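You operate a simulated robot arm through the tools that you are given. There is no shell and no other tool. Be economical: measure what you need, move in short steps, check, and stop when the job is done.

Carry out the task below with a simulated two-armed robot. There is one attempt and no reset: what you move stays moved.

TASK
On the small table, fold the blue cloth in half, so that its two short edges meet.

The check looks at the end state, three seconds after you hand in, the way a careful person would. Anything else that was tipped, shoved, dropped, spilled or broken makes it a failure. Flat cloth is picked up by pressing the open fingertips on it (5 to 10 N) and closing them slowly along it; thin cloth reads only 2 to 8 mm in the jaws.

THE ROBOT
Two 7-joint arms with three-finger grippers on one trunk, on a base that drives. Base frame: it is fixed to the floor where the robot stands at the start and does not move with it; the origin is under the middle of the robot, x ahead of it, y to its left, z up. Units: m, rad, N and s.
The left shoulder is at the start at [0.06, 0.154, 0.928], the right one opposite. With the tool pointing down near the work surface each hand reaches from about 0.26 to 0.66 m from the robot's upright axis, wherever it stands, measured 20 degrees to its own side. Places, roughly: small table [0.7, 0.4, 0.8]. Payload 2.69 kg a hand.
Tool frame (each hand has its own): the origin (TCP) lies between the finger pads and is the grasp point; the fingertips stand 0.029 m ahead of it; z points along the fingers, y is the line along which they close. Largest opening 0.12 m; the body of the gripper starts 0.078 m behind the TCP.
Orientation is that of the tool frame in the base frame, as a unit quaternion [w, x, y, z]. With the fingers straight down and closing along the base's y, the tool's x points along the base's -x, its y along +y and its z along -z.

THE INTERFACE
- The arms move only by the tool play_rows. It takes "left_moves", "right_moves" or both (then of equal length, played together; a hand with none holds still); each is a list of rows, each an object of numbers (a shift or turn left out is 0, a gripper value left out holds the last): "x", "y", "z": the shift along the base's x, y, z in m; "ax", "ay", "az": the turn, a rotation vector about the base's x, y, z in rad; "fingers": the closure, from 0 (fully open) to 1 (shut). In form: [{"x": .., "y": .., "z": .., "ax": .., "ay": .., "az": .., "fingers": ..}, ...]. A call has 1 to 20 rows; each row is the pose to reach, as a shift and turn from the pose commanded when the call began. A row lasts 0.2 s, in which the tool goes at most 0.05 m and 0.15 rad; a call with a longer step from one row to the next is refused whole, and so is a gripper value outside its range. A pose out of reach is approached as far as the arm can. The call stops where the force on the tool passes 40 N (or 10 N more than at its start, if that is more) or the arm is blocked; 0.2 s more then pass. Each finger halts on what it meets, pressing with about 31 N; the grip force reading is that of the motor and also rises with nothing between the fingers. The clock runs only during rows and for 0.2 s after the last one: add rows that repeat a pose to give the fingers time. It gives the time, the measured TCP pose, the force on the tool (base axes), the opening and the grip force at its end, in the units of the frame above (readings bear some noise), with the torque about the TCP (base axes, N m) and any sound that the robot's microphone picked up, and new pictures: "show" is both (left out), scene, wrist or none (wrist: the cameras of the hands that moved).
- Cameras (640 x 400 px; columns grow to the right, rows downward): "scene" is now at [0.1834, 0.0246, 1.0842]; the picture's right is [0.27, -0.96, 0.00], its down [-0.45, -0.12, -0.88] and it looks along [0.85, 0.24, -0.47] (base axes); focal length 214 px, centre (320, 200). "left" rides on the left gripper at [0.063, 0, -0.104] in its tool frame; the picture's right is [0.00, 1.00, 0.00], its down [-0.83, 0.00, -0.56] and it looks along [-0.56, 0.00, 0.83] (tool axes); focal length 275 px, centre (320, 200). "right" rides on the right gripper at [0.063, 0, -0.104] in its tool frame; the picture's right is [0.00, 1.00, 0.00], its down [-0.83, 0.00, -0.56] and it looks along [-0.56, 0.00, 0.83] (tool axes); focal length 275 px, centre (320, 200). There is no depth. A picture from a camera that has moved, and an enlarged one, comes with that camera's place and axes in the base frame and with its lens.
- lift_body(by): slides the trunk up (or, below 0, down) by that many m; the arms and the scene camera ride with it, the base frame stays. It gives what a move gives, with no picture.
- drive_base(legs): drives the robot by 1 to 6 legs, each [ahead, left, turn to the left] in m, m and rad, along the robot's own axes; the way and the turn of a leg run together, so that a leg with both is an arc; at most 1.5 m and 3.142 rad a leg. The arms and the cameras ride along, it lands a little off, and it stops where it bumps. It gives what a move gives, and a new picture of the scene camera.
- aim_head(pan, tilt): turns the head with the scene camera to pan (to the left, within 1.396 rad either way) and tilt (down, from -0.506 to 1.204), counted from straight ahead of the robot. It gives what a move gives, and a new picture of the scene camera.
- inspect(camera, box): a new picture of the part [left, top, right, bottom] of that camera's present view, enlarged. The clock stands still meanwhile.
- hand_in(): hands the job in; it is judged then, once.

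Work in short steps. Places have to be worked out from the pictures, the camera data and where the tool is seen: move nearer, look again, correct. Check each grasp and each placing, and mend what went wrong. You have 120 turns and 260 pictures in all, those below and enlarged ones among them. Open the grippers and draw the arms clear of the work before you hand the job in, unless the task says otherwise; then end with one line.

The tools are called after "Request:" as a command line: name --argument value ..., lists and objects as JSON in quotes. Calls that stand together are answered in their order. play_rows: Moves the arms, as the interface text tells. Its arguments: {"type":"object","properties":{"left_moves":{"type":"array"},"right_moves":{"type":"array"},"show":{"type":"string","enum":["both","scene","wrist","none"]}},"required":[]} The other tools are called the same way: lift_body (by) slides the trunk up or down; drive_base (legs) drives the base; aim_head (pan, tilt) turns the head that bears the scene camera; inspect (camera, box) takes an enlarged picture of a part of a camera's view; hand_in () hands the job in.

At the start:

```text
t: 0.0
left_position: [0.4141, 0.3806, 0.9778]
left_tcp_rot: [0.0, 0.0, 1.0, 0.0]
left_ft_force: [0.8, 0.1, 0.3]
left_wrist_torque: [0.01, 0.0, 0.02]
left_width: 0.12
left_grip_force: 0.1
right_position: [0.3434, 0.0085, 0.9758]
right_tcp_rot: [0.0, 0.0, 1.0, 0.0]
right_ft_force: [0.6, 0.1, 0.0]
right_wrist_torque: [-0.01, -0.01, 0.02]
right_width: 0.1198
right_grip_force: 0.1
trunk travel left (down, up): [-0.3, 0.138]
robot x, y, heading: [-0.0003, -0.0018, 0.002]
head pan, tilt: [0.271, 0.485]
```

scene: 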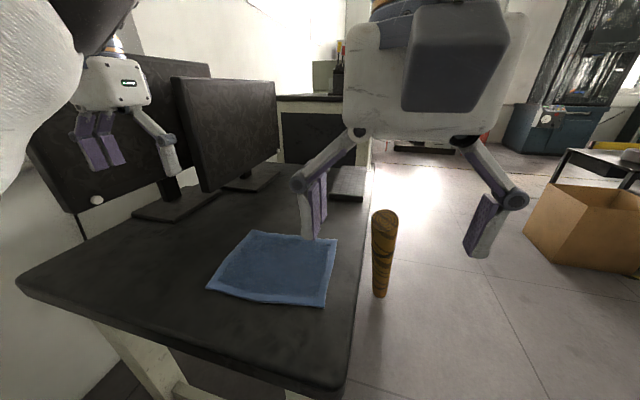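
right: 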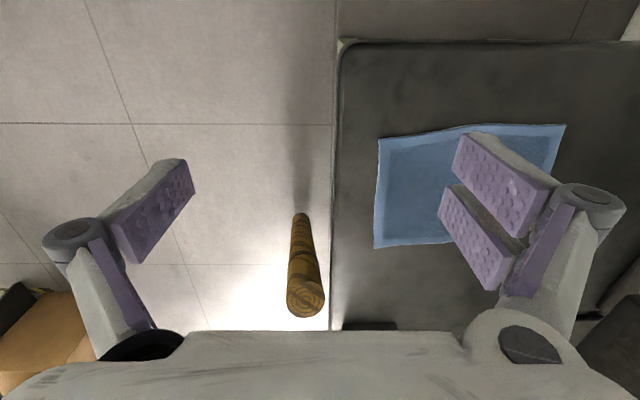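
left: 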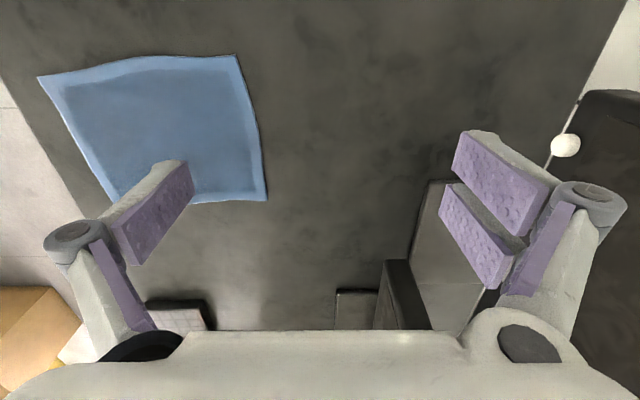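

The cloth appears to lie at z≈0.765 with corners near (.385,.293), (.405,.081), (.563,.306) and (.581,.096), so its short edges are the left and right ones. I'll look down to the right to see the table corner, the stick and the free floor before moving.

Request:
aim_head --pan -0.2 --tilt 0.95

Request:
aim_head --pan -1.0 --tilt 0.7

```text
t: 0.9
left_position: [0.4138, 0.3794, 0.9775]
left_tcp_rot: [0.001, 0.0, 1.0, 0.0]
left_ft_force: [-0.5, 0.7, 0.0]
left_wrist_torque: [0.0, 0.02, 0.01]
left_width: 0.1198
left_grip_force: 0.1
right_position: [0.344, 0.0072, 0.9756]
right_tcp_rot: [0.0, 0.001, 1.0, 0.0]
right_ft_force: [0.1, 0.7, 0.7]
right_wrist_torque: [0.01, -0.01, -0.02]
right_width: 0.12
right_grip_force: 0.0
trunk travel left (down, up): [-0.3, 0.138]
robot x, y, heading: [0.0007, -0.0032, 0.004]
head pan, tilt: [-0.201, 0.949]
camera scene: at [0.1779, -0.0115, 1.0615], right [-0.14, -0.99, 0.0], down [-0.67, 0.1, -0.74], along [0.73, -0.1, -0.68], focal length 214 px, centre (320, 200)
```

scene: 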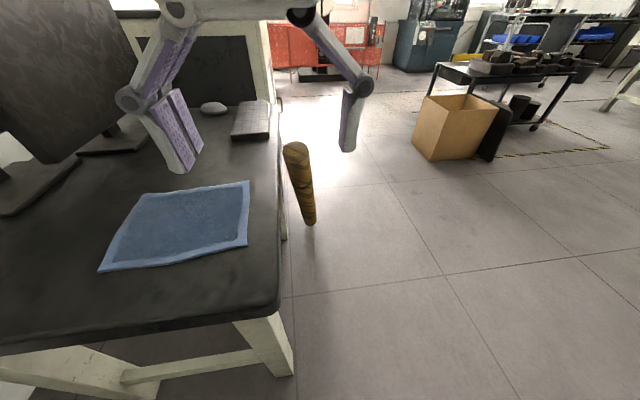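

```text
t: 2.0
left_position: [0.4153, 0.3811, 0.9773]
left_tcp_rot: [0.0, 0.0, 1.0, 0.0]
left_ft_force: [-0.4, 0.1, 0.1]
left_wrist_torque: [0.03, 0.01, 0.0]
left_width: 0.1201
left_grip_force: 0.2
right_position: [0.3426, 0.0083, 0.9756]
right_tcp_rot: [0.001, -0.002, 1.0, -0.001]
right_ft_force: [0.3, 0.0, 0.2]
right_wrist_torque: [-0.02, 0.04, -0.03]
right_width: 0.12
right_grip_force: 0.1
trunk travel left (down, up): [-0.3, 0.138]
robot x, y, heading: [0.002, 0.0009, -0.001]
head pan, tilt: [-1.0, 0.7]
camera scene: at [0.1418, -0.071, 1.0652], right [-0.84, -0.54, 0.0], down [-0.35, 0.54, -0.76], along [0.42, -0.64, -0.64], focal length 214 px, centre (320, 200)
```

scene: 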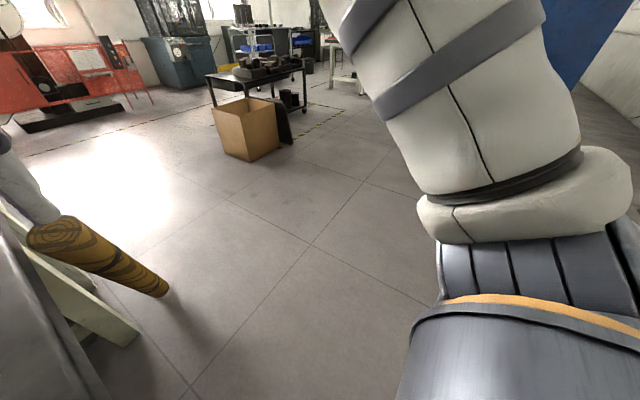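

The floor to the right is clear. The stick leans with its top near (.65,-.01,.80), so I'll stay well away from it. I'll drive to the table's right-front corner and turn left, so both hands face the short right edge.

Request:
drive_base --legs '[[0, -0.32, 0], [0, 0, 1.25]]'

Request:
aim_head --pan -0.1 --tilt 0.95

```text
t: 8.2
left_position: [-0.2361, 0.1916, 0.9769]
left_tcp_rot: [0.001, -0.589, 0.808, 0.0]
left_ft_force: [0.1, -0.2, 0.3]
left_wrist_torque: [-0.02, 0.02, -0.02]
left_width: 0.12
left_grip_force: 0.0
right_position: [0.098, 0.0107, 0.9763]
right_tcp_rot: [0.0, -0.589, 0.808, 0.001]
right_ft_force: [-0.3, 0.8, -0.2]
right_wrist_torque: [0.0, 0.0, -0.05]
right_width: 0.1199
right_grip_force: 0.1
trunk travel left (down, up): [-0.3, 0.138]
robot x, y, heading: [0.0019, -0.3204, 1.26]
head pan, tilt: [-1.0, 0.7]
camera scene: at [0.1123, -0.2084, 1.0652], right [0.26, -0.97, 0.0], down [-0.62, -0.17, -0.76], along [0.74, 0.2, -0.64], focal length 214 px, centre (320, 200)
```

scene: 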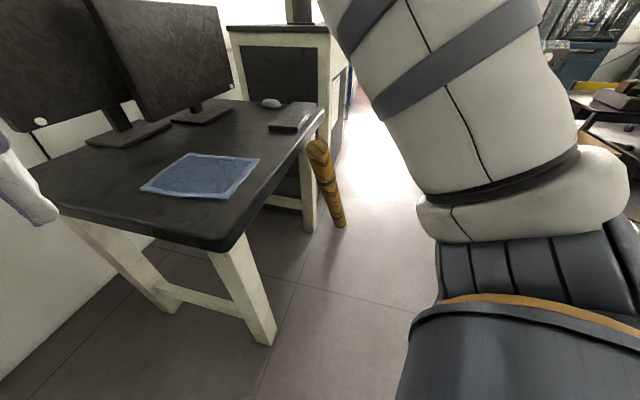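

```text
t: 9.4
left_position: [-0.2351, 0.1899, 0.9789]
left_tcp_rot: [0.0, -0.589, 0.808, 0.0]
left_ft_force: [-0.2, -1.4, -0.1]
left_wrist_torque: [-0.01, -0.01, 0.02]
left_width: 0.1201
left_grip_force: 0.0
right_position: [0.098, 0.0101, 0.9743]
right_tcp_rot: [-0.001, -0.588, 0.809, -0.001]
right_ft_force: [-0.1, 0.3, 0.2]
right_wrist_torque: [0.02, 0.04, -0.04]
right_width: 0.1202
right_grip_force: 0.1
trunk travel left (down, up): [-0.3, 0.138]
robot x, y, heading: [-0.0012, -0.3182, 1.256]
head pan, tilt: [-0.099, 0.949]
camera scene: at [0.1039, -0.1902, 1.0627], right [0.48, -0.88, 0.0], down [-0.58, -0.32, -0.75], along [0.66, 0.36, -0.67], focal length 214 px, centre (320, 200)
```

scene: 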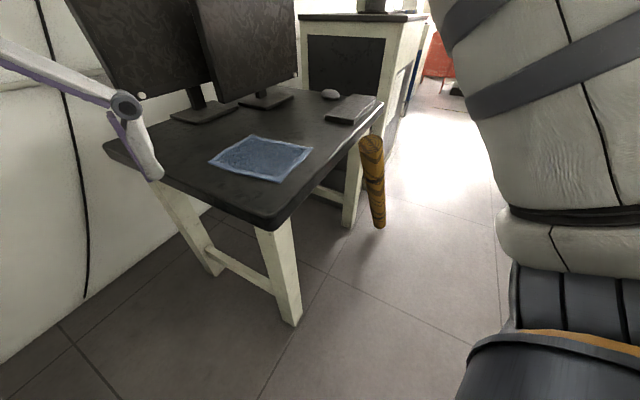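

The table corner is at about (.30,.02). I'll ease closer, to about (.16,-.21).

Request:
drive_base --legs '[[0.08, -0.12, 0], [0.075, 0, 0]]'

Request:
aim_head --pan -0.1 --tilt 0.95

```text
t: 11.6
left_position: [-0.0741, 0.3012, 0.9766]
left_tcp_rot: [0.0, -0.589, 0.808, 0.0]
left_ft_force: [0.5, -0.1, -0.5]
left_wrist_torque: [0.0, -0.02, 0.01]
left_width: 0.1199
left_grip_force: 0.1
right_position: [0.2591, 0.1218, 0.9747]
right_tcp_rot: [-0.001, -0.589, 0.808, -0.002]
right_ft_force: [0.6, 0.1, 0.1]
right_wrist_torque: [-0.06, 0.02, 0.0]
right_width: 0.1199
right_grip_force: 0.1
trunk travel left (down, up): [-0.3, 0.138]
robot x, y, heading: [0.1585, -0.2134, 1.258]
head pan, tilt: [-0.099, 0.949]
camera scene: at [0.265, -0.0781, 1.0629], right [0.48, -0.88, 0.0], down [-0.58, -0.32, -0.75], along [0.65, 0.36, -0.66], focal length 214 px, centre (320, 200)
```

scene: 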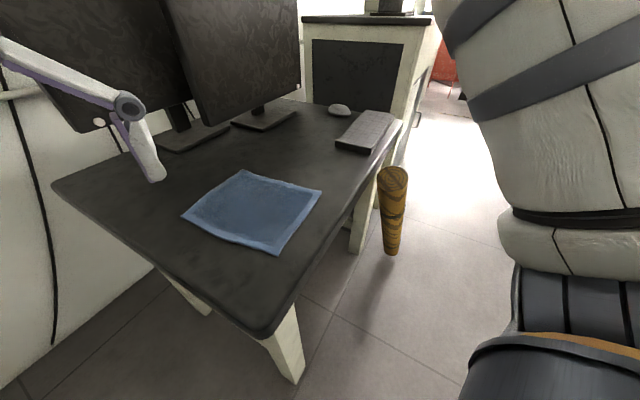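

```text
t: 12.2
left_position: [-0.075, 0.302, 0.9772]
left_tcp_rot: [0.0, -0.59, 0.808, 0.0]
left_ft_force: [-0.2, 0.0, 0.3]
left_wrist_torque: [0.01, 0.02, 0.02]
left_width: 0.1202
left_grip_force: 0.1
right_position: [0.2591, 0.1221, 0.9726]
right_tcp_rot: [-0.002, -0.588, 0.809, -0.003]
right_ft_force: [0.5, -1.0, 0.4]
right_wrist_torque: [0.0, 0.02, -0.01]
right_width: 0.1201
right_grip_force: 0.1
trunk travel left (down, up): [-0.3, 0.138]
robot x, y, heading: [0.1581, -0.2077, 1.26]
head pan, tilt: [-0.099, 0.949]
camera scene: at [0.2636, -0.0775, 1.0622], right [0.5, -0.87, 0.0], down [-0.58, -0.34, -0.74], along [0.64, 0.37, -0.67], focal length 214 px, centre (320, 200)
```

scene: 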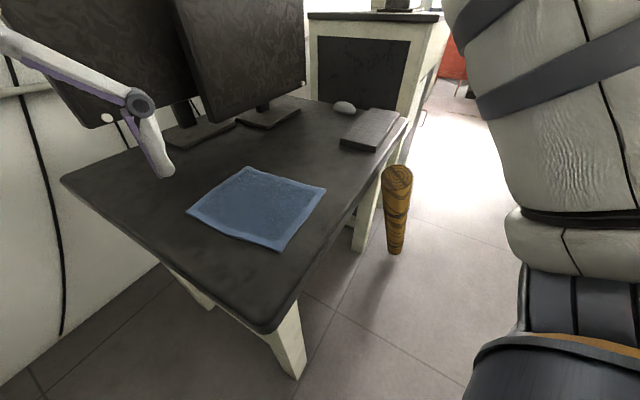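

The corners agree with my earlier estimate, and the fold direction is about (-.08,.997). I'll bring the right hand over the far corner (D) first, at hover height and turned to close along the fold direction.

Request:
play_rows --right_moves '[{"x": 0.03, "z": -0.005, "az": -0.117}, {"x": 0.06, "z": -0.01, "az": -0.234}, {"x": 0.09, "z": -0.015, "az": -0.351}, {"x": 0.12, "z": -0.02, "az": -0.468}, {"x": 0.15, "z": -0.03, "az": -0.585}, {"x": 0.18, "z": -0.04, "az": -0.702}, {"x": 0.21, "z": -0.05, "az": -0.819}, {"x": 0.24, "z": -0.06, "az": -0.936}, {"x": 0.27, "z": -0.07, "az": -1.053}, {"x": 0.3, "y": -0.004, "z": -0.08, "az": -1.17}, {"x": 0.3, "y": -0.004, "z": -0.08, "az": -1.17}]'

```text
t: 14.6
left_position: [-0.0746, 0.3015, 0.9772]
left_tcp_rot: [0.0, -0.59, 0.808, 0.0]
left_ft_force: [0.3, 0.1, -0.7]
left_wrist_torque: [-0.03, 0.03, 0.04]
left_width: 0.1199
left_grip_force: 0.1
right_position: [0.5602, 0.1173, 0.894]
right_tcp_rot: [-0.001, -0.043, 0.999, -0.001]
right_ft_force: [-0.5, 0.5, -0.3]
right_wrist_torque: [-0.01, 0.05, 0.01]
right_width: 0.1201
right_grip_force: 0.1
trunk travel left (down, up): [-0.3, 0.138]
robot x, y, heading: [0.161, -0.2044, 1.256]
head pan, tilt: [-0.099, 0.949]
camera scene: at [0.2202, -0.0527, 1.0454], right [0.92, -0.4, 0.0], down [-0.32, -0.75, -0.58], along [0.23, 0.53, -0.81], focal length 214 px, centre (320, 200)
camera right: at [0.4976, 0.1118, 0.9988], right [-0.09, 1.0, 0.0], down [0.83, 0.08, 0.55], along [0.55, 0.05, -0.83], focal length 275 px, centre (320, 200)
```

scene: 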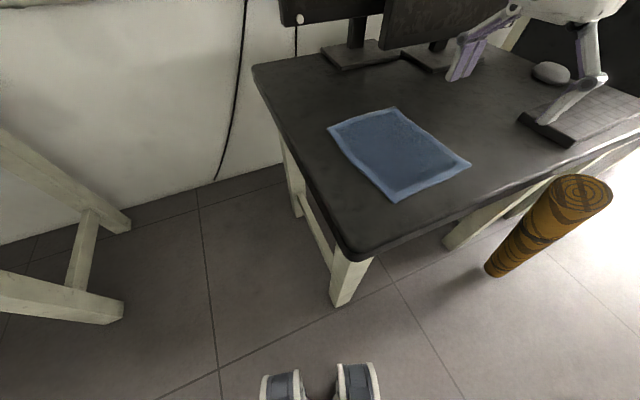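
right: 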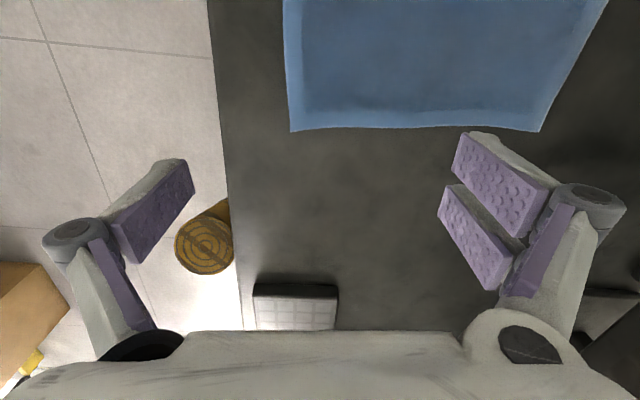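

The right camera confirms D at (.582,.093) and C at (.562,.312). Next I'll bring the left hand over the near corner (B).

Request:
play_rows --left_moves '[{"x": 0.04, "y": -0.015, "az": -0.1}, {"x": 0.08, "y": -0.03, "az": -0.2}, {"x": 0.12, "y": -0.045, "az": -0.3}, {"x": 0.16, "y": -0.06, "az": -0.4}, {"x": 0.2, "y": -0.075, "az": -0.5}, {"x": 0.24, "y": -0.09, "az": -0.6}, {"x": 0.28, "y": -0.105, "az": -0.7}, {"x": 0.32, "y": -0.12, "az": -0.8}, {"x": 0.36, "y": -0.135, "az": -0.9}, {"x": 0.4, "y": -0.15, "z": -0.02, "az": -1.0}, {"x": 0.44, "y": -0.165, "z": -0.04, "az": -1.1}, {"x": 0.47, "y": -0.18, "z": -0.06, "az": -1.17}, {"x": 0.497, "y": -0.192, "z": -0.083, "az": -1.17}, {"x": 0.497, "y": -0.192, "z": -0.083, "az": -1.17}]'

```text
t: 17.6
left_position: [0.4212, 0.1136, 0.8897]
left_tcp_rot: [0.002, -0.052, 0.999, -0.007]
left_ft_force: [-0.5, 0.4, 0.5]
left_wrist_torque: [-0.01, 0.0, 0.02]
left_width: 0.1199
left_grip_force: 0.1
left hand out of reach, approached as far as the arm can: row 2, 3, 4, 5, 6, 7, 8, 9, 10, 11
right_position: [0.5586, 0.119, 0.8923]
right_tcp_rot: [-0.003, -0.044, 0.999, -0.002]
right_ft_force: [0.5, 0.2, -0.4]
right_wrist_torque: [-0.05, 0.01, 0.01]
right_width: 0.1201
right_grip_force: 0.1
trunk travel left (down, up): [-0.3, 0.138]
robot x, y, heading: [0.1595, -0.2055, 1.266]
head pan, tilt: [-0.099, 0.949]
camera scene: at [0.2424, -0.0552, 1.0575], right [0.77, -0.63, 0.0], down [-0.45, -0.55, -0.7], along [0.45, 0.54, -0.71], focal length 214 px, centre (320, 200)
camera left: at [0.3577, 0.1091, 0.9942], right [-0.1, 1.0, -0.01], down [0.82, 0.09, 0.56], along [0.56, 0.04, -0.83], focal length 275 px, centre (320, 200)
```

scene: 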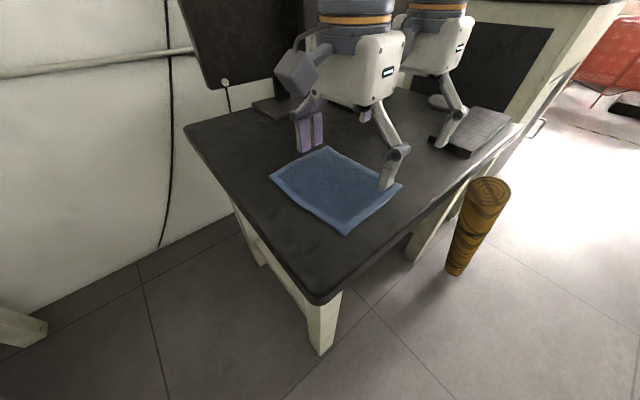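
left: 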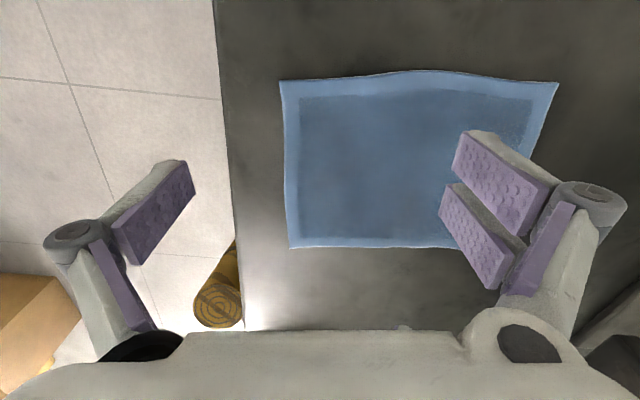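

Both hands hover over their corners, about 3 cm in from the edge. I'll narrow the fingers to a gap of about 3 cm and come down to just above the cloth.

Request:
play_rows --left_moves '[{"fingers": 0.73}, {"fingers": 0.73}, {"y": -0.006, "z": -0.03}, {"y": -0.006, "z": -0.055}, {"y": -0.006, "z": -0.08}, {"y": -0.006, "z": -0.08}]' --right_moves '[{"fingers": 0.73}, {"fingers": 0.73}, {"y": -0.003, "z": -0.03}, {"y": -0.003, "z": -0.055}, {"y": -0.003, "z": -0.082}, {"y": -0.003, "z": -0.082}]'

```text
t: 19.0
left_position: [0.422, 0.1024, 0.8126]
left_tcp_rot: [0.0, -0.044, 0.999, 0.0]
left_ft_force: [-0.6, -0.2, -0.4]
left_wrist_torque: [-0.01, 0.01, -0.02]
left_width: 0.0326
left_grip_force: 0.0
right_position: [0.5585, 0.1141, 0.8119]
right_tcp_rot: [-0.002, -0.044, 0.999, 0.0]
right_ft_force: [-0.3, 0.2, -0.4]
right_wrist_torque: [0.03, 0.0, 0.03]
right_width: 0.0325
right_grip_force: 0.2
trunk travel left (down, up): [-0.3, 0.138]
robot x, y, heading: [0.1587, -0.206, 1.257]
head pan, tilt: [-0.099, 0.949]
camera scene: at [0.2377, -0.0619, 1.047], right [0.78, -0.63, 0.0], down [-0.5, -0.62, -0.6], along [0.38, 0.47, -0.8], focal length 214 px, centre (320, 200)
camera right: at [0.4973, 0.1084, 0.9169], right [-0.09, 1.0, 0.0], down [0.83, 0.08, 0.55], along [0.55, 0.05, -0.83], focal length 275 px, centre (320, 200)
camera left: at [0.3593, 0.097, 0.9176], right [-0.08, 1.0, 0.0], down [0.83, 0.07, 0.56], along [0.55, 0.05, -0.83], focal length 275 px, centre (320, 200)
```

scene: 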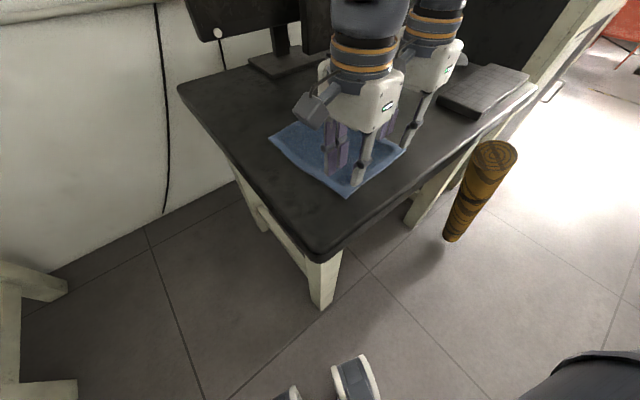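
right: 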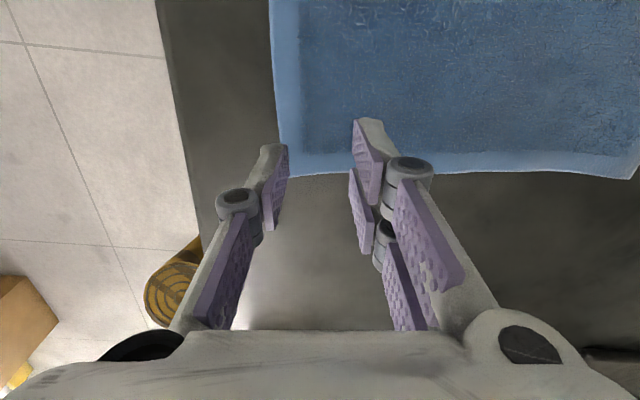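
left: 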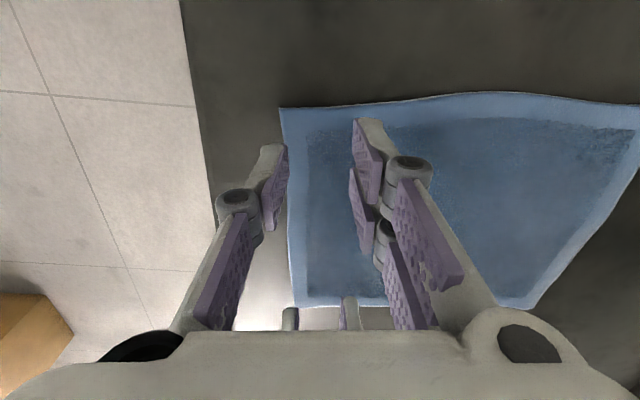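

The fingertips are about 2 cm above the cloth. I'll shift each hand a few mm inward so the outer finger lands on the cloth, then descend slowly.

Request:
play_rows --left_moves '[{"y": 0.007, "z": -0.005}, {"y": 0.007, "z": -0.01}, {"y": 0.007, "z": -0.014}, {"y": 0.007, "z": -0.017}]' --right_moves '[{"y": 0.005, "z": -0.005}, {"y": 0.005, "z": -0.01}, {"y": 0.005, "z": -0.014}, {"y": 0.005, "z": -0.017}]' --show "wrist"

```text
t: 20.0
left_position: [0.4218, 0.1106, 0.7972]
left_tcp_rot: [-0.001, -0.045, 0.999, 0.0]
left_ft_force: [-0.3, 0.2, -0.3]
left_wrist_torque: [0.01, -0.01, 0.01]
left_width: 0.032
left_grip_force: 0.0
right_position: [0.5593, 0.1186, 0.7943]
right_tcp_rot: [-0.002, -0.045, 0.999, -0.001]
right_ft_force: [0.2, 0.3, -0.1]
right_wrist_torque: [0.01, 0.0, 0.01]
right_width: 0.0325
right_grip_force: 0.0
trunk travel left (down, up): [-0.3, 0.138]
robot x, y, heading: [0.1636, -0.2085, 1.263]
head pan, tilt: [-0.099, 0.949]
camera right: at [0.4971, 0.1135, 0.9005], right [-0.09, 1.0, 0.0], down [0.83, 0.08, 0.55], along [0.55, 0.05, -0.83], focal length 275 px, centre (320, 200)
camera left: at [0.3589, 0.1055, 0.9008], right [-0.09, 1.0, 0.0], down [0.83, 0.07, 0.56], along [0.55, 0.05, -0.83], focal length 275 px, centre (320, 200)
```

right: 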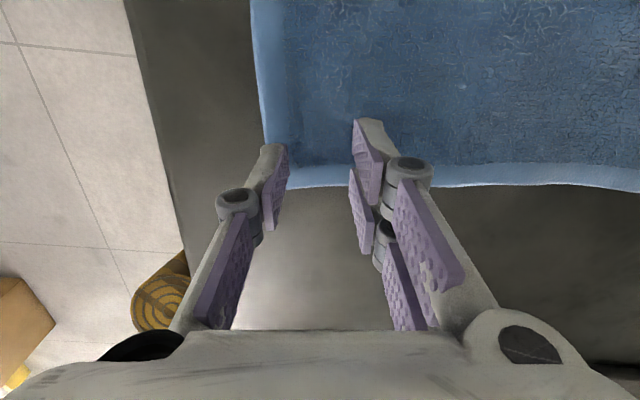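
left: 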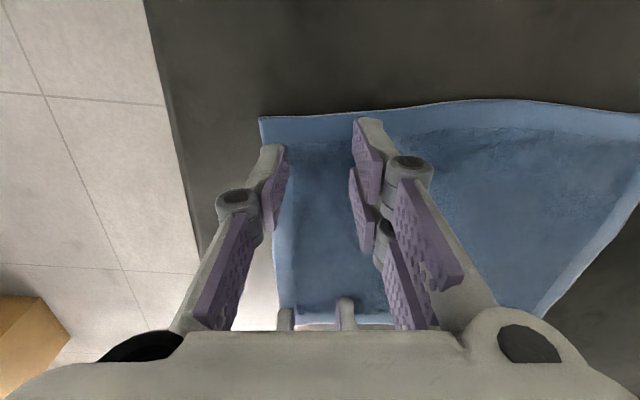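

The fingertips are now within the cloth and close to touching it. I'll go down in 1.5 mm steps until contact.

Request:
play_rows --left_moves '[{"z": -0.0015}, {"z": -0.003}, {"z": -0.003}]' --right_moves '[{"z": -0.0015}, {"z": -0.003}, {"z": -0.003}]' --show "none"

Request:
play_rows --left_moves '[{"z": -0.0015}, {"z": -0.003}, {"z": -0.003}]' --right_moves '[{"z": -0.0015}, {"z": -0.003}, {"z": -0.003}]' --show "none"

```text
t: 20.8
left_position: [0.4208, 0.1119, 0.7942]
left_tcp_rot: [0.0, -0.045, 0.999, 0.0]
left_ft_force: [0.2, -0.8, -0.4]
left_wrist_torque: [0.01, -0.01, 0.02]
left_width: 0.0324
left_grip_force: 0.1
right_position: [0.5591, 0.1183, 0.7919]
right_tcp_rot: [-0.002, -0.044, 0.999, -0.001]
right_ft_force: [0.0, 0.6, 2.4]
right_wrist_torque: [0.01, -0.03, -0.01]
right_width: 0.0323
right_grip_force: 0.0
trunk travel left (down, up): [-0.3, 0.138]
robot x, y, heading: [0.1618, -0.2057, 1.259]
head pan, tilt: [-0.099, 0.949]
```

```text
t: 21.6
left_position: [0.4207, 0.1108, 0.7934]
left_tcp_rot: [0.001, -0.045, 0.999, 0.001]
left_ft_force: [0.4, 0.4, 2.1]
left_wrist_torque: [0.04, -0.03, -0.01]
left_width: 0.0324
left_grip_force: 0.0
right_position: [0.559, 0.1183, 0.791]
right_tcp_rot: [-0.001, -0.045, 0.999, 0.0]
right_ft_force: [3.9, 0.1, 21.3]
right_wrist_torque: [0.07, -0.07, -0.03]
right_width: 0.0331
right_grip_force: 0.1
trunk travel left (down, up): [-0.3, 0.138]
robot x, y, heading: [0.1647, -0.2069, 1.259]
head pan, tilt: [-0.099, 0.949]
```

Contact is made: the right hand presses at 21 N, which is too much, and the left at 2 N. I'll trim both to about 8 N.

Request:
play_rows --left_moves '[{"z": -0.001}, {"z": -0.001}]' --right_moves '[{"z": 0.0018}, {"z": 0.0018}]' --show "none"

```text
t: 22.2
left_position: [0.4225, 0.111, 0.7901]
left_tcp_rot: [0.0, -0.045, 0.999, 0.0]
left_ft_force: [-0.5, -0.2, 10.9]
left_wrist_torque: [0.09, 0.0, 0.02]
left_width: 0.0325
left_grip_force: 0.1
right_position: [0.5587, 0.1174, 0.7917]
right_tcp_rot: [-0.002, -0.045, 0.999, 0.0]
right_ft_force: [2.9, 2.0, 10.3]
right_wrist_torque: [0.16, -0.05, -0.05]
right_width: 0.0328
right_grip_force: 0.3
trunk travel left (down, up): [-0.3, 0.138]
robot x, y, heading: [0.1603, -0.2086, 1.263]
head pan, tilt: [-0.099, 0.949]
```

Both hands press at about 10 N. I'll close the fingers slowly along the cloth.

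Request:
play_rows --left_moves '[{"fingers": 0.76}, {"fingers": 0.79}, {"fingers": 0.82}, {"fingers": 0.85}, {"fingers": 0.88}, {"fingers": 0.91}, {"fingers": 0.94}, {"fingers": 0.97}, {"fingers": 1.0}, {"fingers": 1.0}, {"fingers": 1.0}]' --right_moves '[{"fingers": 0.76}, {"fingers": 0.79}, {"fingers": 0.82}, {"fingers": 0.85}, {"fingers": 0.88}, {"fingers": 0.91}, {"fingers": 0.94}, {"fingers": 0.97}, {"fingers": 1.0}, {"fingers": 1.0}, {"fingers": 1.0}]'

```text
t: 24.6
left_position: [0.4225, 0.1106, 0.792]
left_tcp_rot: [0.001, -0.045, 0.999, 0.0]
left_ft_force: [0.7, 1.1, 3.9]
left_wrist_torque: [-0.02, 0.0, 0.01]
left_width: 0.0046
left_grip_force: 30.4
right_position: [0.559, 0.1176, 0.7923]
right_tcp_rot: [-0.002, -0.045, 0.999, -0.001]
right_ft_force: [-1.6, 0.2, 2.8]
right_wrist_torque: [-0.03, 0.04, -0.01]
right_width: 0.0045
right_grip_force: 30.8
trunk travel left (down, up): [-0.3, 0.138]
robot x, y, heading: [0.1617, -0.2072, 1.26]
head pan, tilt: [-0.099, 0.949]
camera scene: at [0.2284, -0.0545, 1.0485], right [0.87, -0.5, 0.0], down [-0.39, -0.68, -0.62], along [0.31, 0.53, -0.79], focal length 214 px, centre (320, 200)
camera right: at [0.4966, 0.1133, 0.8963], right [-0.09, 1.0, 0.0], down [0.83, 0.08, 0.55], along [0.55, 0.05, -0.83], focal length 275 px, centre (320, 200)
camera left: at [0.3586, 0.1058, 0.8948], right [-0.09, 1.0, 0.0], down [0.83, 0.07, 0.56], along [0.55, 0.05, -0.83], focal length 275 px, centre (320, 200)
```

scene: 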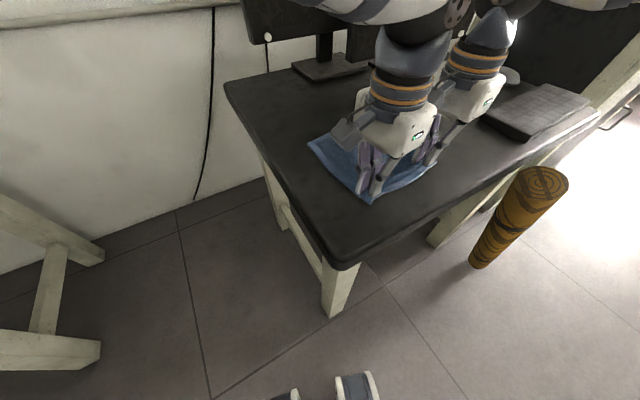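
right: 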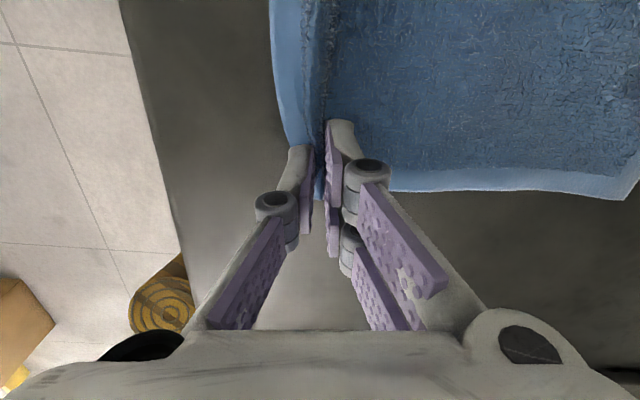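
left: 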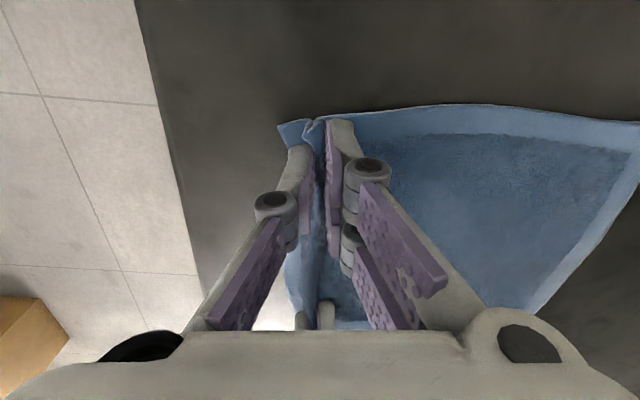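

Both grips read 4.5 mm, so the cloth is held. Now I'll swing both hands together in an arc about the fold line, tilting slightly, and stop short of landing to check.

Request:
play_rows --left_moves '[{"y": 0.001, "z": 0.012}, {"x": -0.0003, "y": 0.004, "z": 0.024}, {"x": -0.0008, "y": 0.009, "z": 0.035}, {"x": -0.0013, "y": 0.016, "z": 0.045}, {"x": -0.002, "y": 0.026, "z": 0.0535, "ax": -0.05}, {"x": -0.003, "y": 0.037, "z": 0.0605, "ax": -0.1}, {"x": -0.004, "y": 0.05, "z": 0.066, "ax": -0.15}, {"x": -0.005, "y": 0.063, "z": 0.069, "ax": -0.2}, {"x": -0.006, "y": 0.077, "z": 0.07, "ax": -0.25}, {"x": -0.007, "y": 0.09, "z": 0.069, "ax": -0.3}, {"x": -0.008, "y": 0.104, "z": 0.066, "ax": -0.35}, {"x": -0.009, "y": 0.116, "z": 0.0605, "ax": -0.4}, {"x": -0.01, "y": 0.127, "z": 0.0535, "ax": -0.45}, {"x": -0.011, "y": 0.137, "z": 0.045, "ax": -0.5}, {"x": -0.011, "y": 0.137, "z": 0.045, "ax": -0.5}]' --right_moves '[{"y": 0.001, "z": 0.012}, {"x": -0.0003, "y": 0.004, "z": 0.024}, {"x": -0.0008, "y": 0.009, "z": 0.035}, {"x": -0.0013, "y": 0.016, "z": 0.045}, {"x": -0.002, "y": 0.026, "z": 0.0535, "ax": -0.05}, {"x": -0.003, "y": 0.037, "z": 0.0605, "ax": -0.1}, {"x": -0.004, "y": 0.05, "z": 0.066, "ax": -0.15}, {"x": -0.005, "y": 0.063, "z": 0.069, "ax": -0.2}, {"x": -0.006, "y": 0.077, "z": 0.07, "ax": -0.25}, {"x": -0.007, "y": 0.09, "z": 0.069, "ax": -0.3}, {"x": -0.008, "y": 0.104, "z": 0.066, "ax": -0.35}, {"x": -0.009, "y": 0.117, "z": 0.0605, "ax": -0.4}, {"x": -0.01, "y": 0.129, "z": 0.0535, "ax": -0.45}, {"x": -0.011, "y": 0.139, "z": 0.045, "ax": -0.5}, {"x": -0.011, "y": 0.139, "z": 0.045, "ax": -0.5}]'

```text
t: 27.1
left_position: [0.3922, 0.1925, 0.8544]
left_tcp_rot: [0.003, -0.048, 0.984, -0.17]
left_ft_force: [23.4, 5.8, 0.4]
left_wrist_torque: [0.14, -0.54, 0.27]
left_width: 0.0042
left_grip_force: 31.1
left hand out of reach, approached as far as the arm can: row 8, 9, 10, 11, 12
right_position: [0.5443, 0.2225, 0.8561]
right_tcp_rot: [-0.018, -0.051, 0.982, -0.179]
right_ft_force: [-24.3, -6.7, -0.3]
right_wrist_torque: [-0.1, 0.56, -0.17]
right_width: 0.0043
right_grip_force: 31.0
right hand out of reach, approached as far as the arm can: row 12
trunk travel left (down, up): [-0.3, 0.138]
robot x, y, heading: [0.1651, -0.205, 1.266]
head pan, tilt: [-0.099, 0.949]
stopped in row 12 (right hand): the force on the tool passed its limit at 44 N (the readings are from after the stop); the commanded pose is now the measured one
camera scene: at [0.2202, -0.0529, 1.0454], right [0.92, -0.4, 0.0], down [-0.32, -0.75, -0.58], along [0.23, 0.53, -0.81], focal length 214 px, centre (320, 200)
camera right: at [0.4823, 0.2534, 0.9568], right [-0.11, 0.93, -0.35], down [0.84, 0.28, 0.47], along [0.54, -0.24, -0.81], focal length 275 px, centre (320, 200)
camera left: at [0.3268, 0.2219, 0.9523], right [-0.09, 0.94, -0.34], down [0.82, 0.26, 0.52], along [0.57, -0.23, -0.79], focal length 275 px, centre (320, 200)
```

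scene: 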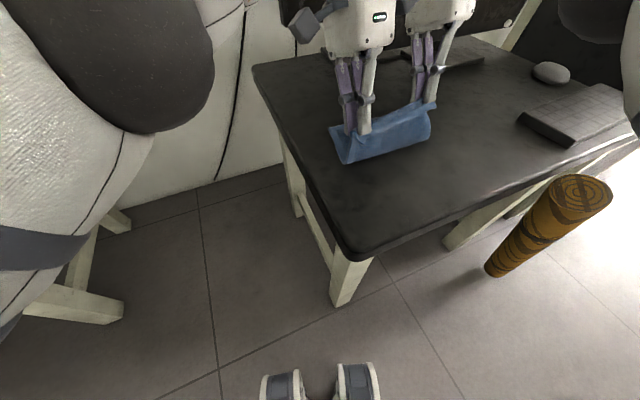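
right: 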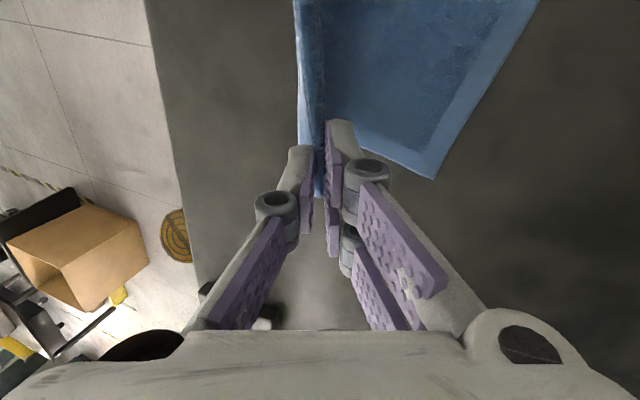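
left: 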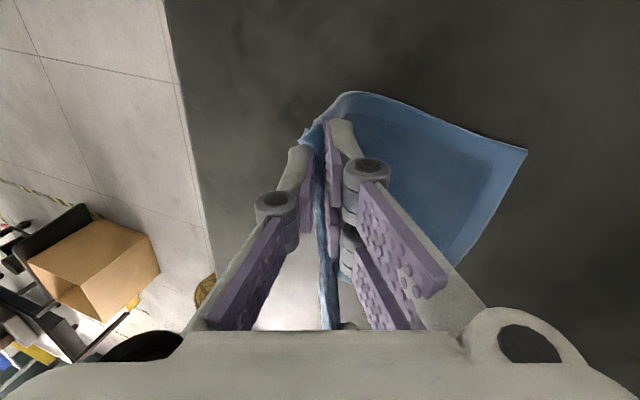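

Tilting put the left hand at the limit of its reach, and it began stretching the cloth by about 24 N. I'll untilt both hands and restore their spacing to relieve the tension.

Request:
play_rows --left_moves '[{"x": 0.007, "y": 0.004, "ax": 0.085}, {"x": 0.014, "y": 0.008, "ax": 0.17}, {"x": 0.019, "y": 0.012, "ax": 0.255}, {"x": 0.019, "y": 0.012, "ax": 0.34}, {"x": 0.019, "y": 0.012, "ax": 0.34}]' --right_moves '[{"x": 0.001, "y": -0.003, "ax": 0.085}, {"x": 0.002, "y": -0.006, "ax": 0.17}, {"x": 0.003, "y": -0.01, "ax": 0.255}, {"x": 0.003, "y": -0.01, "ax": 0.35}, {"x": 0.003, "y": -0.01, "ax": 0.35}]'

```text
t: 28.3
left_position: [0.4103, 0.2043, 0.8527]
left_tcp_rot: [0.006, -0.047, 0.999, -0.001]
left_ft_force: [0.1, 0.1, 0.7]
left_wrist_torque: [-0.09, 0.01, 0.04]
left_width: 0.0043
left_grip_force: 31.1
right_position: [0.5484, 0.2117, 0.8553]
right_tcp_rot: [-0.005, -0.051, 0.999, -0.003]
right_ft_force: [-0.5, -0.2, 1.1]
right_wrist_torque: [-0.07, 0.02, 0.03]
right_width: 0.0042
right_grip_force: 30.9
trunk travel left (down, up): [-0.3, 0.138]
robot x, y, heading: [0.1616, -0.2118, 1.262]
head pan, tilt: [-0.099, 0.949]
camera scene: at [0.22, -0.0526, 1.0454], right [0.92, -0.4, 0.0], down [-0.32, -0.75, -0.58], along [0.23, 0.53, -0.81], focal length 214 px, centre (320, 200)
camera right: at [0.4874, 0.2072, 0.961], right [-0.11, 0.99, -0.01], down [0.83, 0.09, 0.55], along [0.54, 0.05, -0.84], focal length 275 px, centre (320, 200)
camera left: at [0.3451, 0.1988, 0.9567], right [-0.09, 1.0, 0.0], down [0.82, 0.08, 0.57], along [0.57, 0.05, -0.82], focal length 275 px, centre (320, 200)
```

scene: 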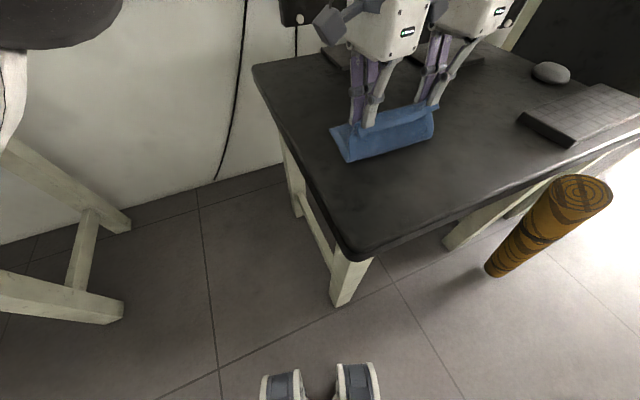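
right: 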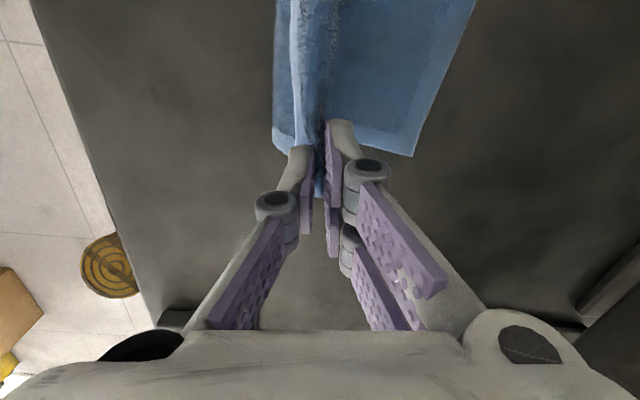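
left: 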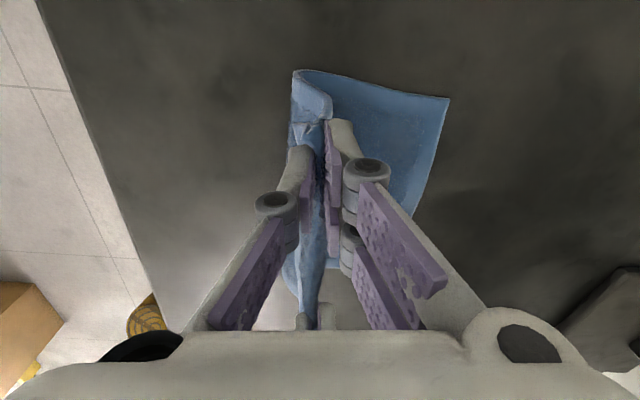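

The tension is gone. The left edge now runs from A (.386,.289) to C (.566,.285). I'll lower both hands along the rest of the arc to lay the held edge just inside it.

Request:
play_rows --left_moves '[{"x": -0.001, "y": 0.01, "z": -0.005}, {"x": -0.002, "y": 0.02, "z": -0.012}, {"x": -0.003, "y": 0.029, "z": -0.022}, {"x": -0.004, "y": 0.036, "z": -0.032}, {"x": -0.005, "y": 0.041, "z": -0.041}, {"x": -0.006, "y": 0.044, "z": -0.048}, {"x": -0.006, "y": 0.044, "z": -0.048}]' --right_moves '[{"x": -0.001, "y": 0.008, "z": -0.005}, {"x": -0.002, "y": 0.016, "z": -0.012}, {"x": -0.003, "y": 0.023, "z": -0.022}, {"x": -0.004, "y": 0.028, "z": -0.032}, {"x": -0.005, "y": 0.032, "z": -0.042}, {"x": -0.005, "y": 0.034, "z": -0.051}, {"x": -0.005, "y": 0.034, "z": -0.051}]'

```text
t: 29.9
left_position: [0.4041, 0.2475, 0.805]
left_tcp_rot: [0.008, -0.047, 0.999, -0.001]
left_ft_force: [-0.4, -0.6, 0.4]
left_wrist_torque: [-0.05, -0.01, -0.01]
left_width: 0.0042
left_grip_force: 31.3
right_position: [0.544, 0.2466, 0.8039]
right_tcp_rot: [-0.006, -0.051, 0.999, -0.004]
right_ft_force: [-0.1, 0.0, 0.1]
right_wrist_torque: [-0.09, -0.02, -0.02]
right_width: 0.0044
right_grip_force: 31.0
trunk travel left (down, up): [-0.3, 0.138]
robot x, y, heading: [0.1612, -0.2097, 1.258]
head pan, tilt: [-0.099, 0.949]
camera scene: at [0.2203, -0.0528, 1.0454], right [0.92, -0.4, 0.0], down [-0.32, -0.75, -0.58], along [0.23, 0.53, -0.81], focal length 214 px, centre (320, 200)
camera right: at [0.483, 0.2413, 0.9096], right [-0.11, 0.99, -0.01], down [0.83, 0.09, 0.55], along [0.54, 0.05, -0.84], focal length 275 px, centre (320, 200)
camera left: at [0.3392, 0.2429, 0.9084], right [-0.09, 1.0, 0.0], down [0.82, 0.07, 0.57], along [0.57, 0.05, -0.82], focal length 275 px, centre (320, 200)
```

scene: 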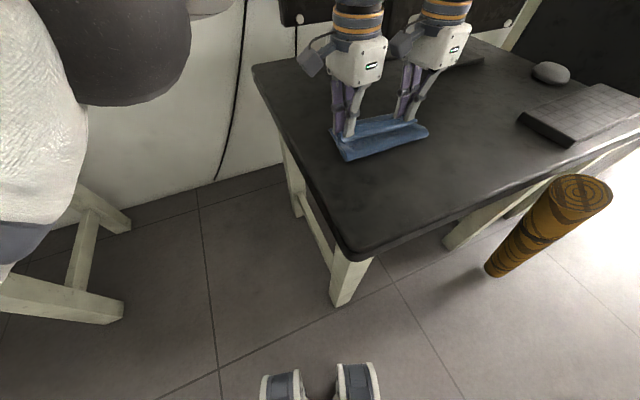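
right: 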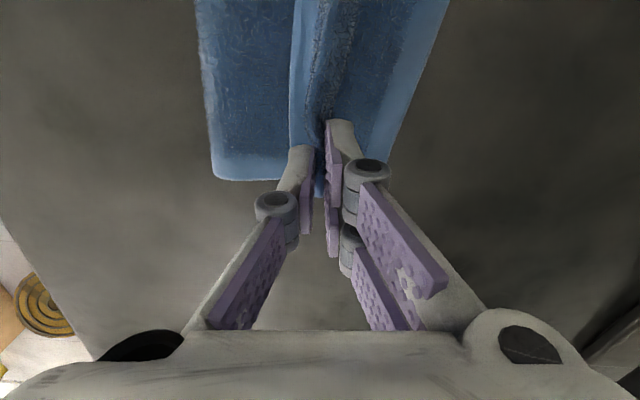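
left: 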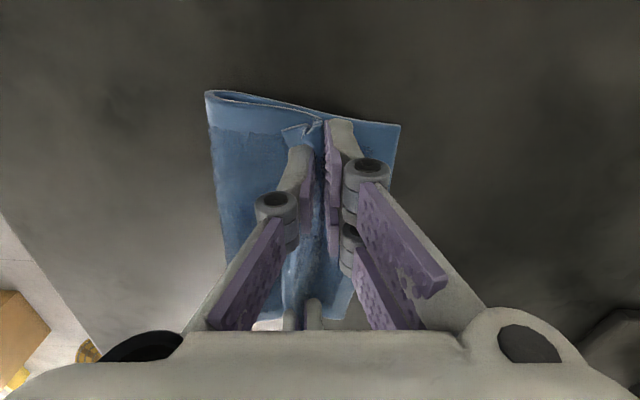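

The held strip lies just inside the far edge with a rounded fold. I'll lower the last few mm, release gently and lift straight up to see how it settles.

Request:
play_rows --left_moves '[{"y": 0.003, "z": -0.004}, {"y": 0.003, "z": -0.007}, {"y": 0.003, "z": -0.007, "fingers": 0.97}, {"y": 0.003, "z": -0.007, "fingers": 0.93}, {"y": 0.003, "z": -0.007, "fingers": 0.89}, {"y": 0.003, "z": -0.007, "fingers": 0.85}, {"y": 0.003, "z": 0.02}, {"y": 0.003, "z": 0.05}, {"y": 0.003, "z": 0.08}, {"y": 0.003, "z": 0.08}]' --right_moves '[{"y": 0.003, "z": -0.004}, {"y": 0.003, "z": -0.007}, {"y": 0.003, "z": -0.007, "fingers": 0.97}, {"y": 0.003, "z": -0.007, "fingers": 0.93}, {"y": 0.003, "z": -0.007, "fingers": 0.89}, {"y": 0.003, "z": -0.007, "fingers": 0.85}, {"y": 0.003, "z": 0.02}, {"y": 0.003, "z": 0.05}, {"y": 0.003, "z": 0.08}, {"y": 0.003, "z": 0.08}]'

```text
t: 32.1
left_position: [0.3941, 0.2525, 0.8664]
left_tcp_rot: [0.012, -0.053, 0.999, -0.002]
left_ft_force: [-0.8, -0.2, -0.7]
left_wrist_torque: [0.01, -0.03, 0.03]
left_width: 0.0185
left_grip_force: 0.0
left hand out of reach, approached as far as the arm can: row 8, 9, 10
right_position: [0.5428, 0.2502, 0.885]
right_tcp_rot: [-0.006, -0.052, 0.999, -0.004]
right_ft_force: [0.3, 0.4, 0.3]
right_wrist_torque: [-0.02, 0.01, 0.01]
right_width: 0.0183
right_grip_force: 0.1
trunk travel left (down, up): [-0.3, 0.138]
robot x, y, heading: [0.1627, -0.2101, 1.261]
head pan, tilt: [-0.099, 0.949]
camera scene: at [0.2203, -0.0529, 1.0454], right [0.92, -0.4, 0.0], down [-0.32, -0.75, -0.58], along [0.23, 0.53, -0.81], focal length 214 px, centre (320, 200)
camera right: at [0.4819, 0.2438, 0.9902], right [-0.11, 0.99, -0.01], down [0.83, 0.09, 0.55], along [0.54, 0.05, -0.84], focal length 275 px, centre (320, 200)
camera left: at [0.3289, 0.2466, 0.9694], right [-0.1, 0.99, 0.0], down [0.81, 0.09, 0.57], along [0.57, 0.06, -0.82], focal length 275 px, centre (320, 200)
```

scene: 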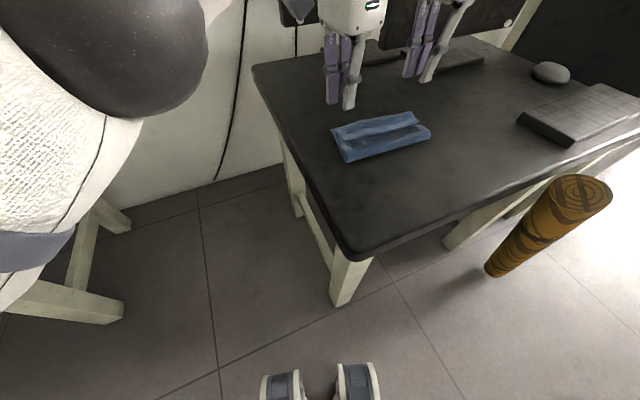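
right: 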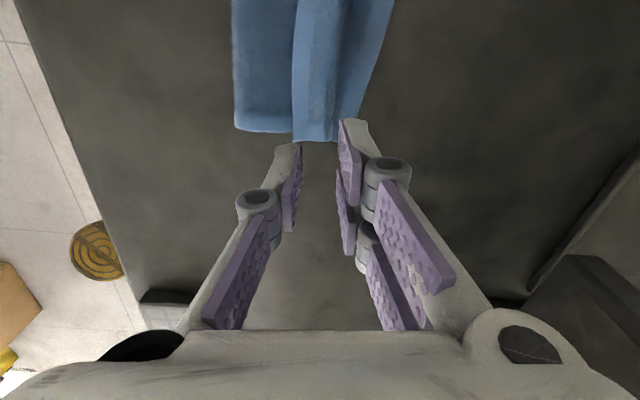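
left: 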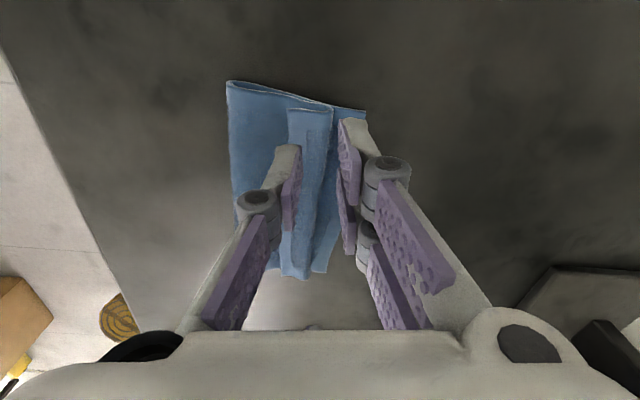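

The edge strip has flopped back on top as a flap. I'll back both hands off upward and look closely at the shape.

Request:
inspect --camera "scene" --box '[300, 90, 460, 190]'

Request:
inspect --camera "left" --box '[200, 60, 400, 300]'

```text
4.00 times, centred on (380, 140) of scene
camera zoom: at [0.2203, -0.0529, 1.0454], right [0.92, -0.4, 0.0], down [-0.32, -0.75, -0.58], along [0.23, 0.53, -0.81], focal length 858 px, centre (80, 440)
```

zoom: 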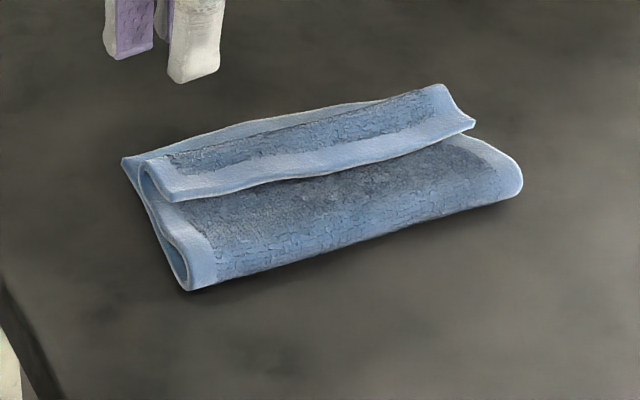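

```text
1.67 times, centred on (300, 180) of left
camera zoom: at [0.3289, 0.2466, 0.9694], right [-0.1, 0.99, 0.0], down [0.81, 0.09, 0.57], along [0.57, 0.06, -0.82], focal length 459 px, centre (353, 233)
```

zoom: 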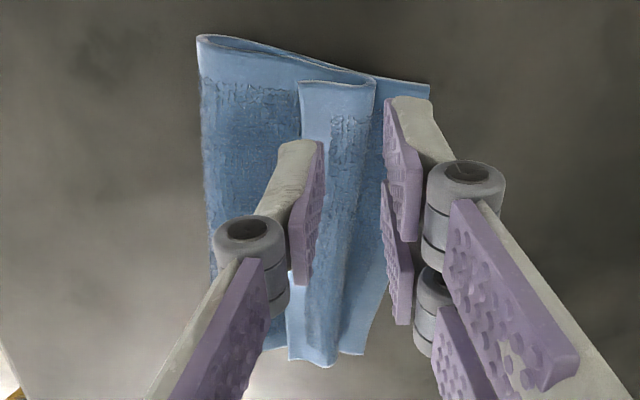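

The flap's free edge lies at y≈.22 pointing toward the robot, with its crease at y≈.255. I'll tilt both hands so the fingers point away from the robot, to pinch this free edge with the lower finger under it and flip it over.

Request:
play_rows --left_moves '[{"x": 0.003, "y": -0.015, "ax": 0.14, "fingers": 0.8}, {"x": 0.006, "y": -0.03, "ax": 0.28}, {"x": 0.01, "y": -0.045, "ax": 0.42}, {"x": 0.015, "y": -0.06, "ax": 0.56}, {"x": 0.018, "y": -0.065, "z": -0.01, "ax": 0.7}, {"x": 0.018, "y": -0.065, "z": -0.02, "ax": 0.7}]' --right_moves '[{"x": -0.002, "y": -0.015, "ax": 0.14, "fingers": 0.8}, {"x": -0.004, "y": -0.03, "ax": 0.28}, {"x": -0.006, "y": -0.045, "ax": 0.42}, {"x": -0.008, "y": -0.06, "ax": 0.56}, {"x": -0.008, "y": -0.065, "z": -0.01, "ax": 0.7}, {"x": -0.008, "y": -0.065, "z": -0.02, "ax": 0.7}]'

```text
t: 33.5
left_position: [0.4113, 0.1897, 0.8412]
left_tcp_rot: [0.022, -0.054, 0.942, 0.329]
left_ft_force: [0.5, 0.6, -0.3]
left_wrist_torque: [0.03, -0.01, 0.01]
left_width: 0.0238
left_grip_force: 0.0
right_position: [0.5347, 0.1854, 0.8645]
right_tcp_rot: [0.011, -0.05, 0.939, 0.34]
right_ft_force: [-0.4, 0.6, 0.0]
right_wrist_torque: [0.01, 0.01, 0.01]
right_width: 0.024
right_grip_force: 0.1
right hand out of reach, approached as far as the arm can: row 1
trunk travel left (down, up): [-0.3, 0.138]
robot x, y, heading: [0.1621, -0.2108, 1.256]
head pan, tilt: [-0.099, 0.949]
camera scene: at [0.2398, -0.0561, 1.0556], right [0.79, -0.61, 0.0], down [-0.44, -0.58, -0.69], along [0.42, 0.54, -0.73], focal length 214 px, centre (320, 200)
camera right: at [0.4741, 0.1124, 0.942], right [-0.11, 0.76, 0.64], down [0.83, -0.28, 0.48], along [0.54, 0.58, -0.61], focal length 275 px, centre (320, 200)
camera left: at [0.347, 0.1201, 0.9167], right [-0.11, 0.78, 0.62], down [0.82, -0.28, 0.5], along [0.56, 0.56, -0.61], focal length 275 px, centre (320, 200)
```

scene: 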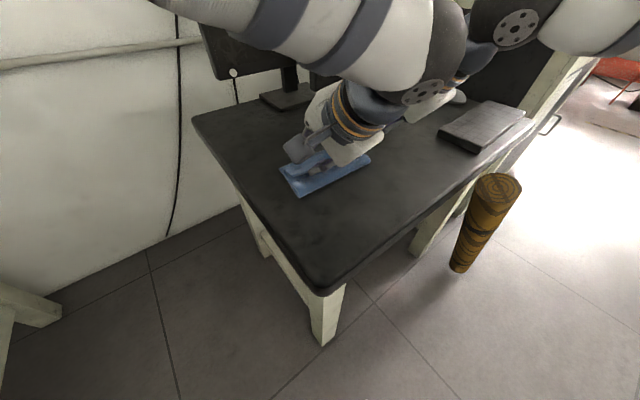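
right: 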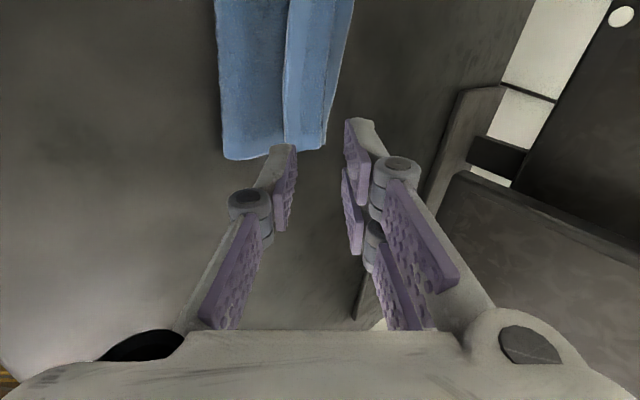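
left: 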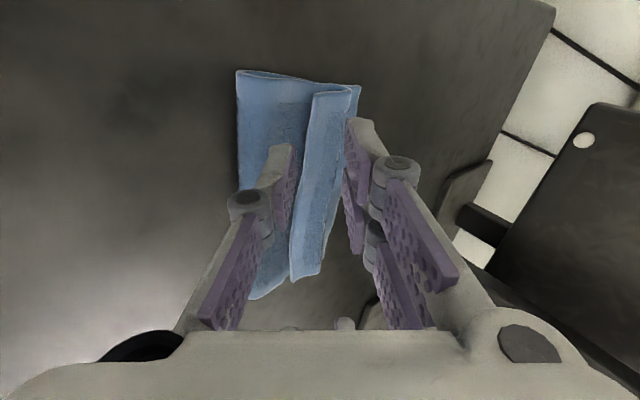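

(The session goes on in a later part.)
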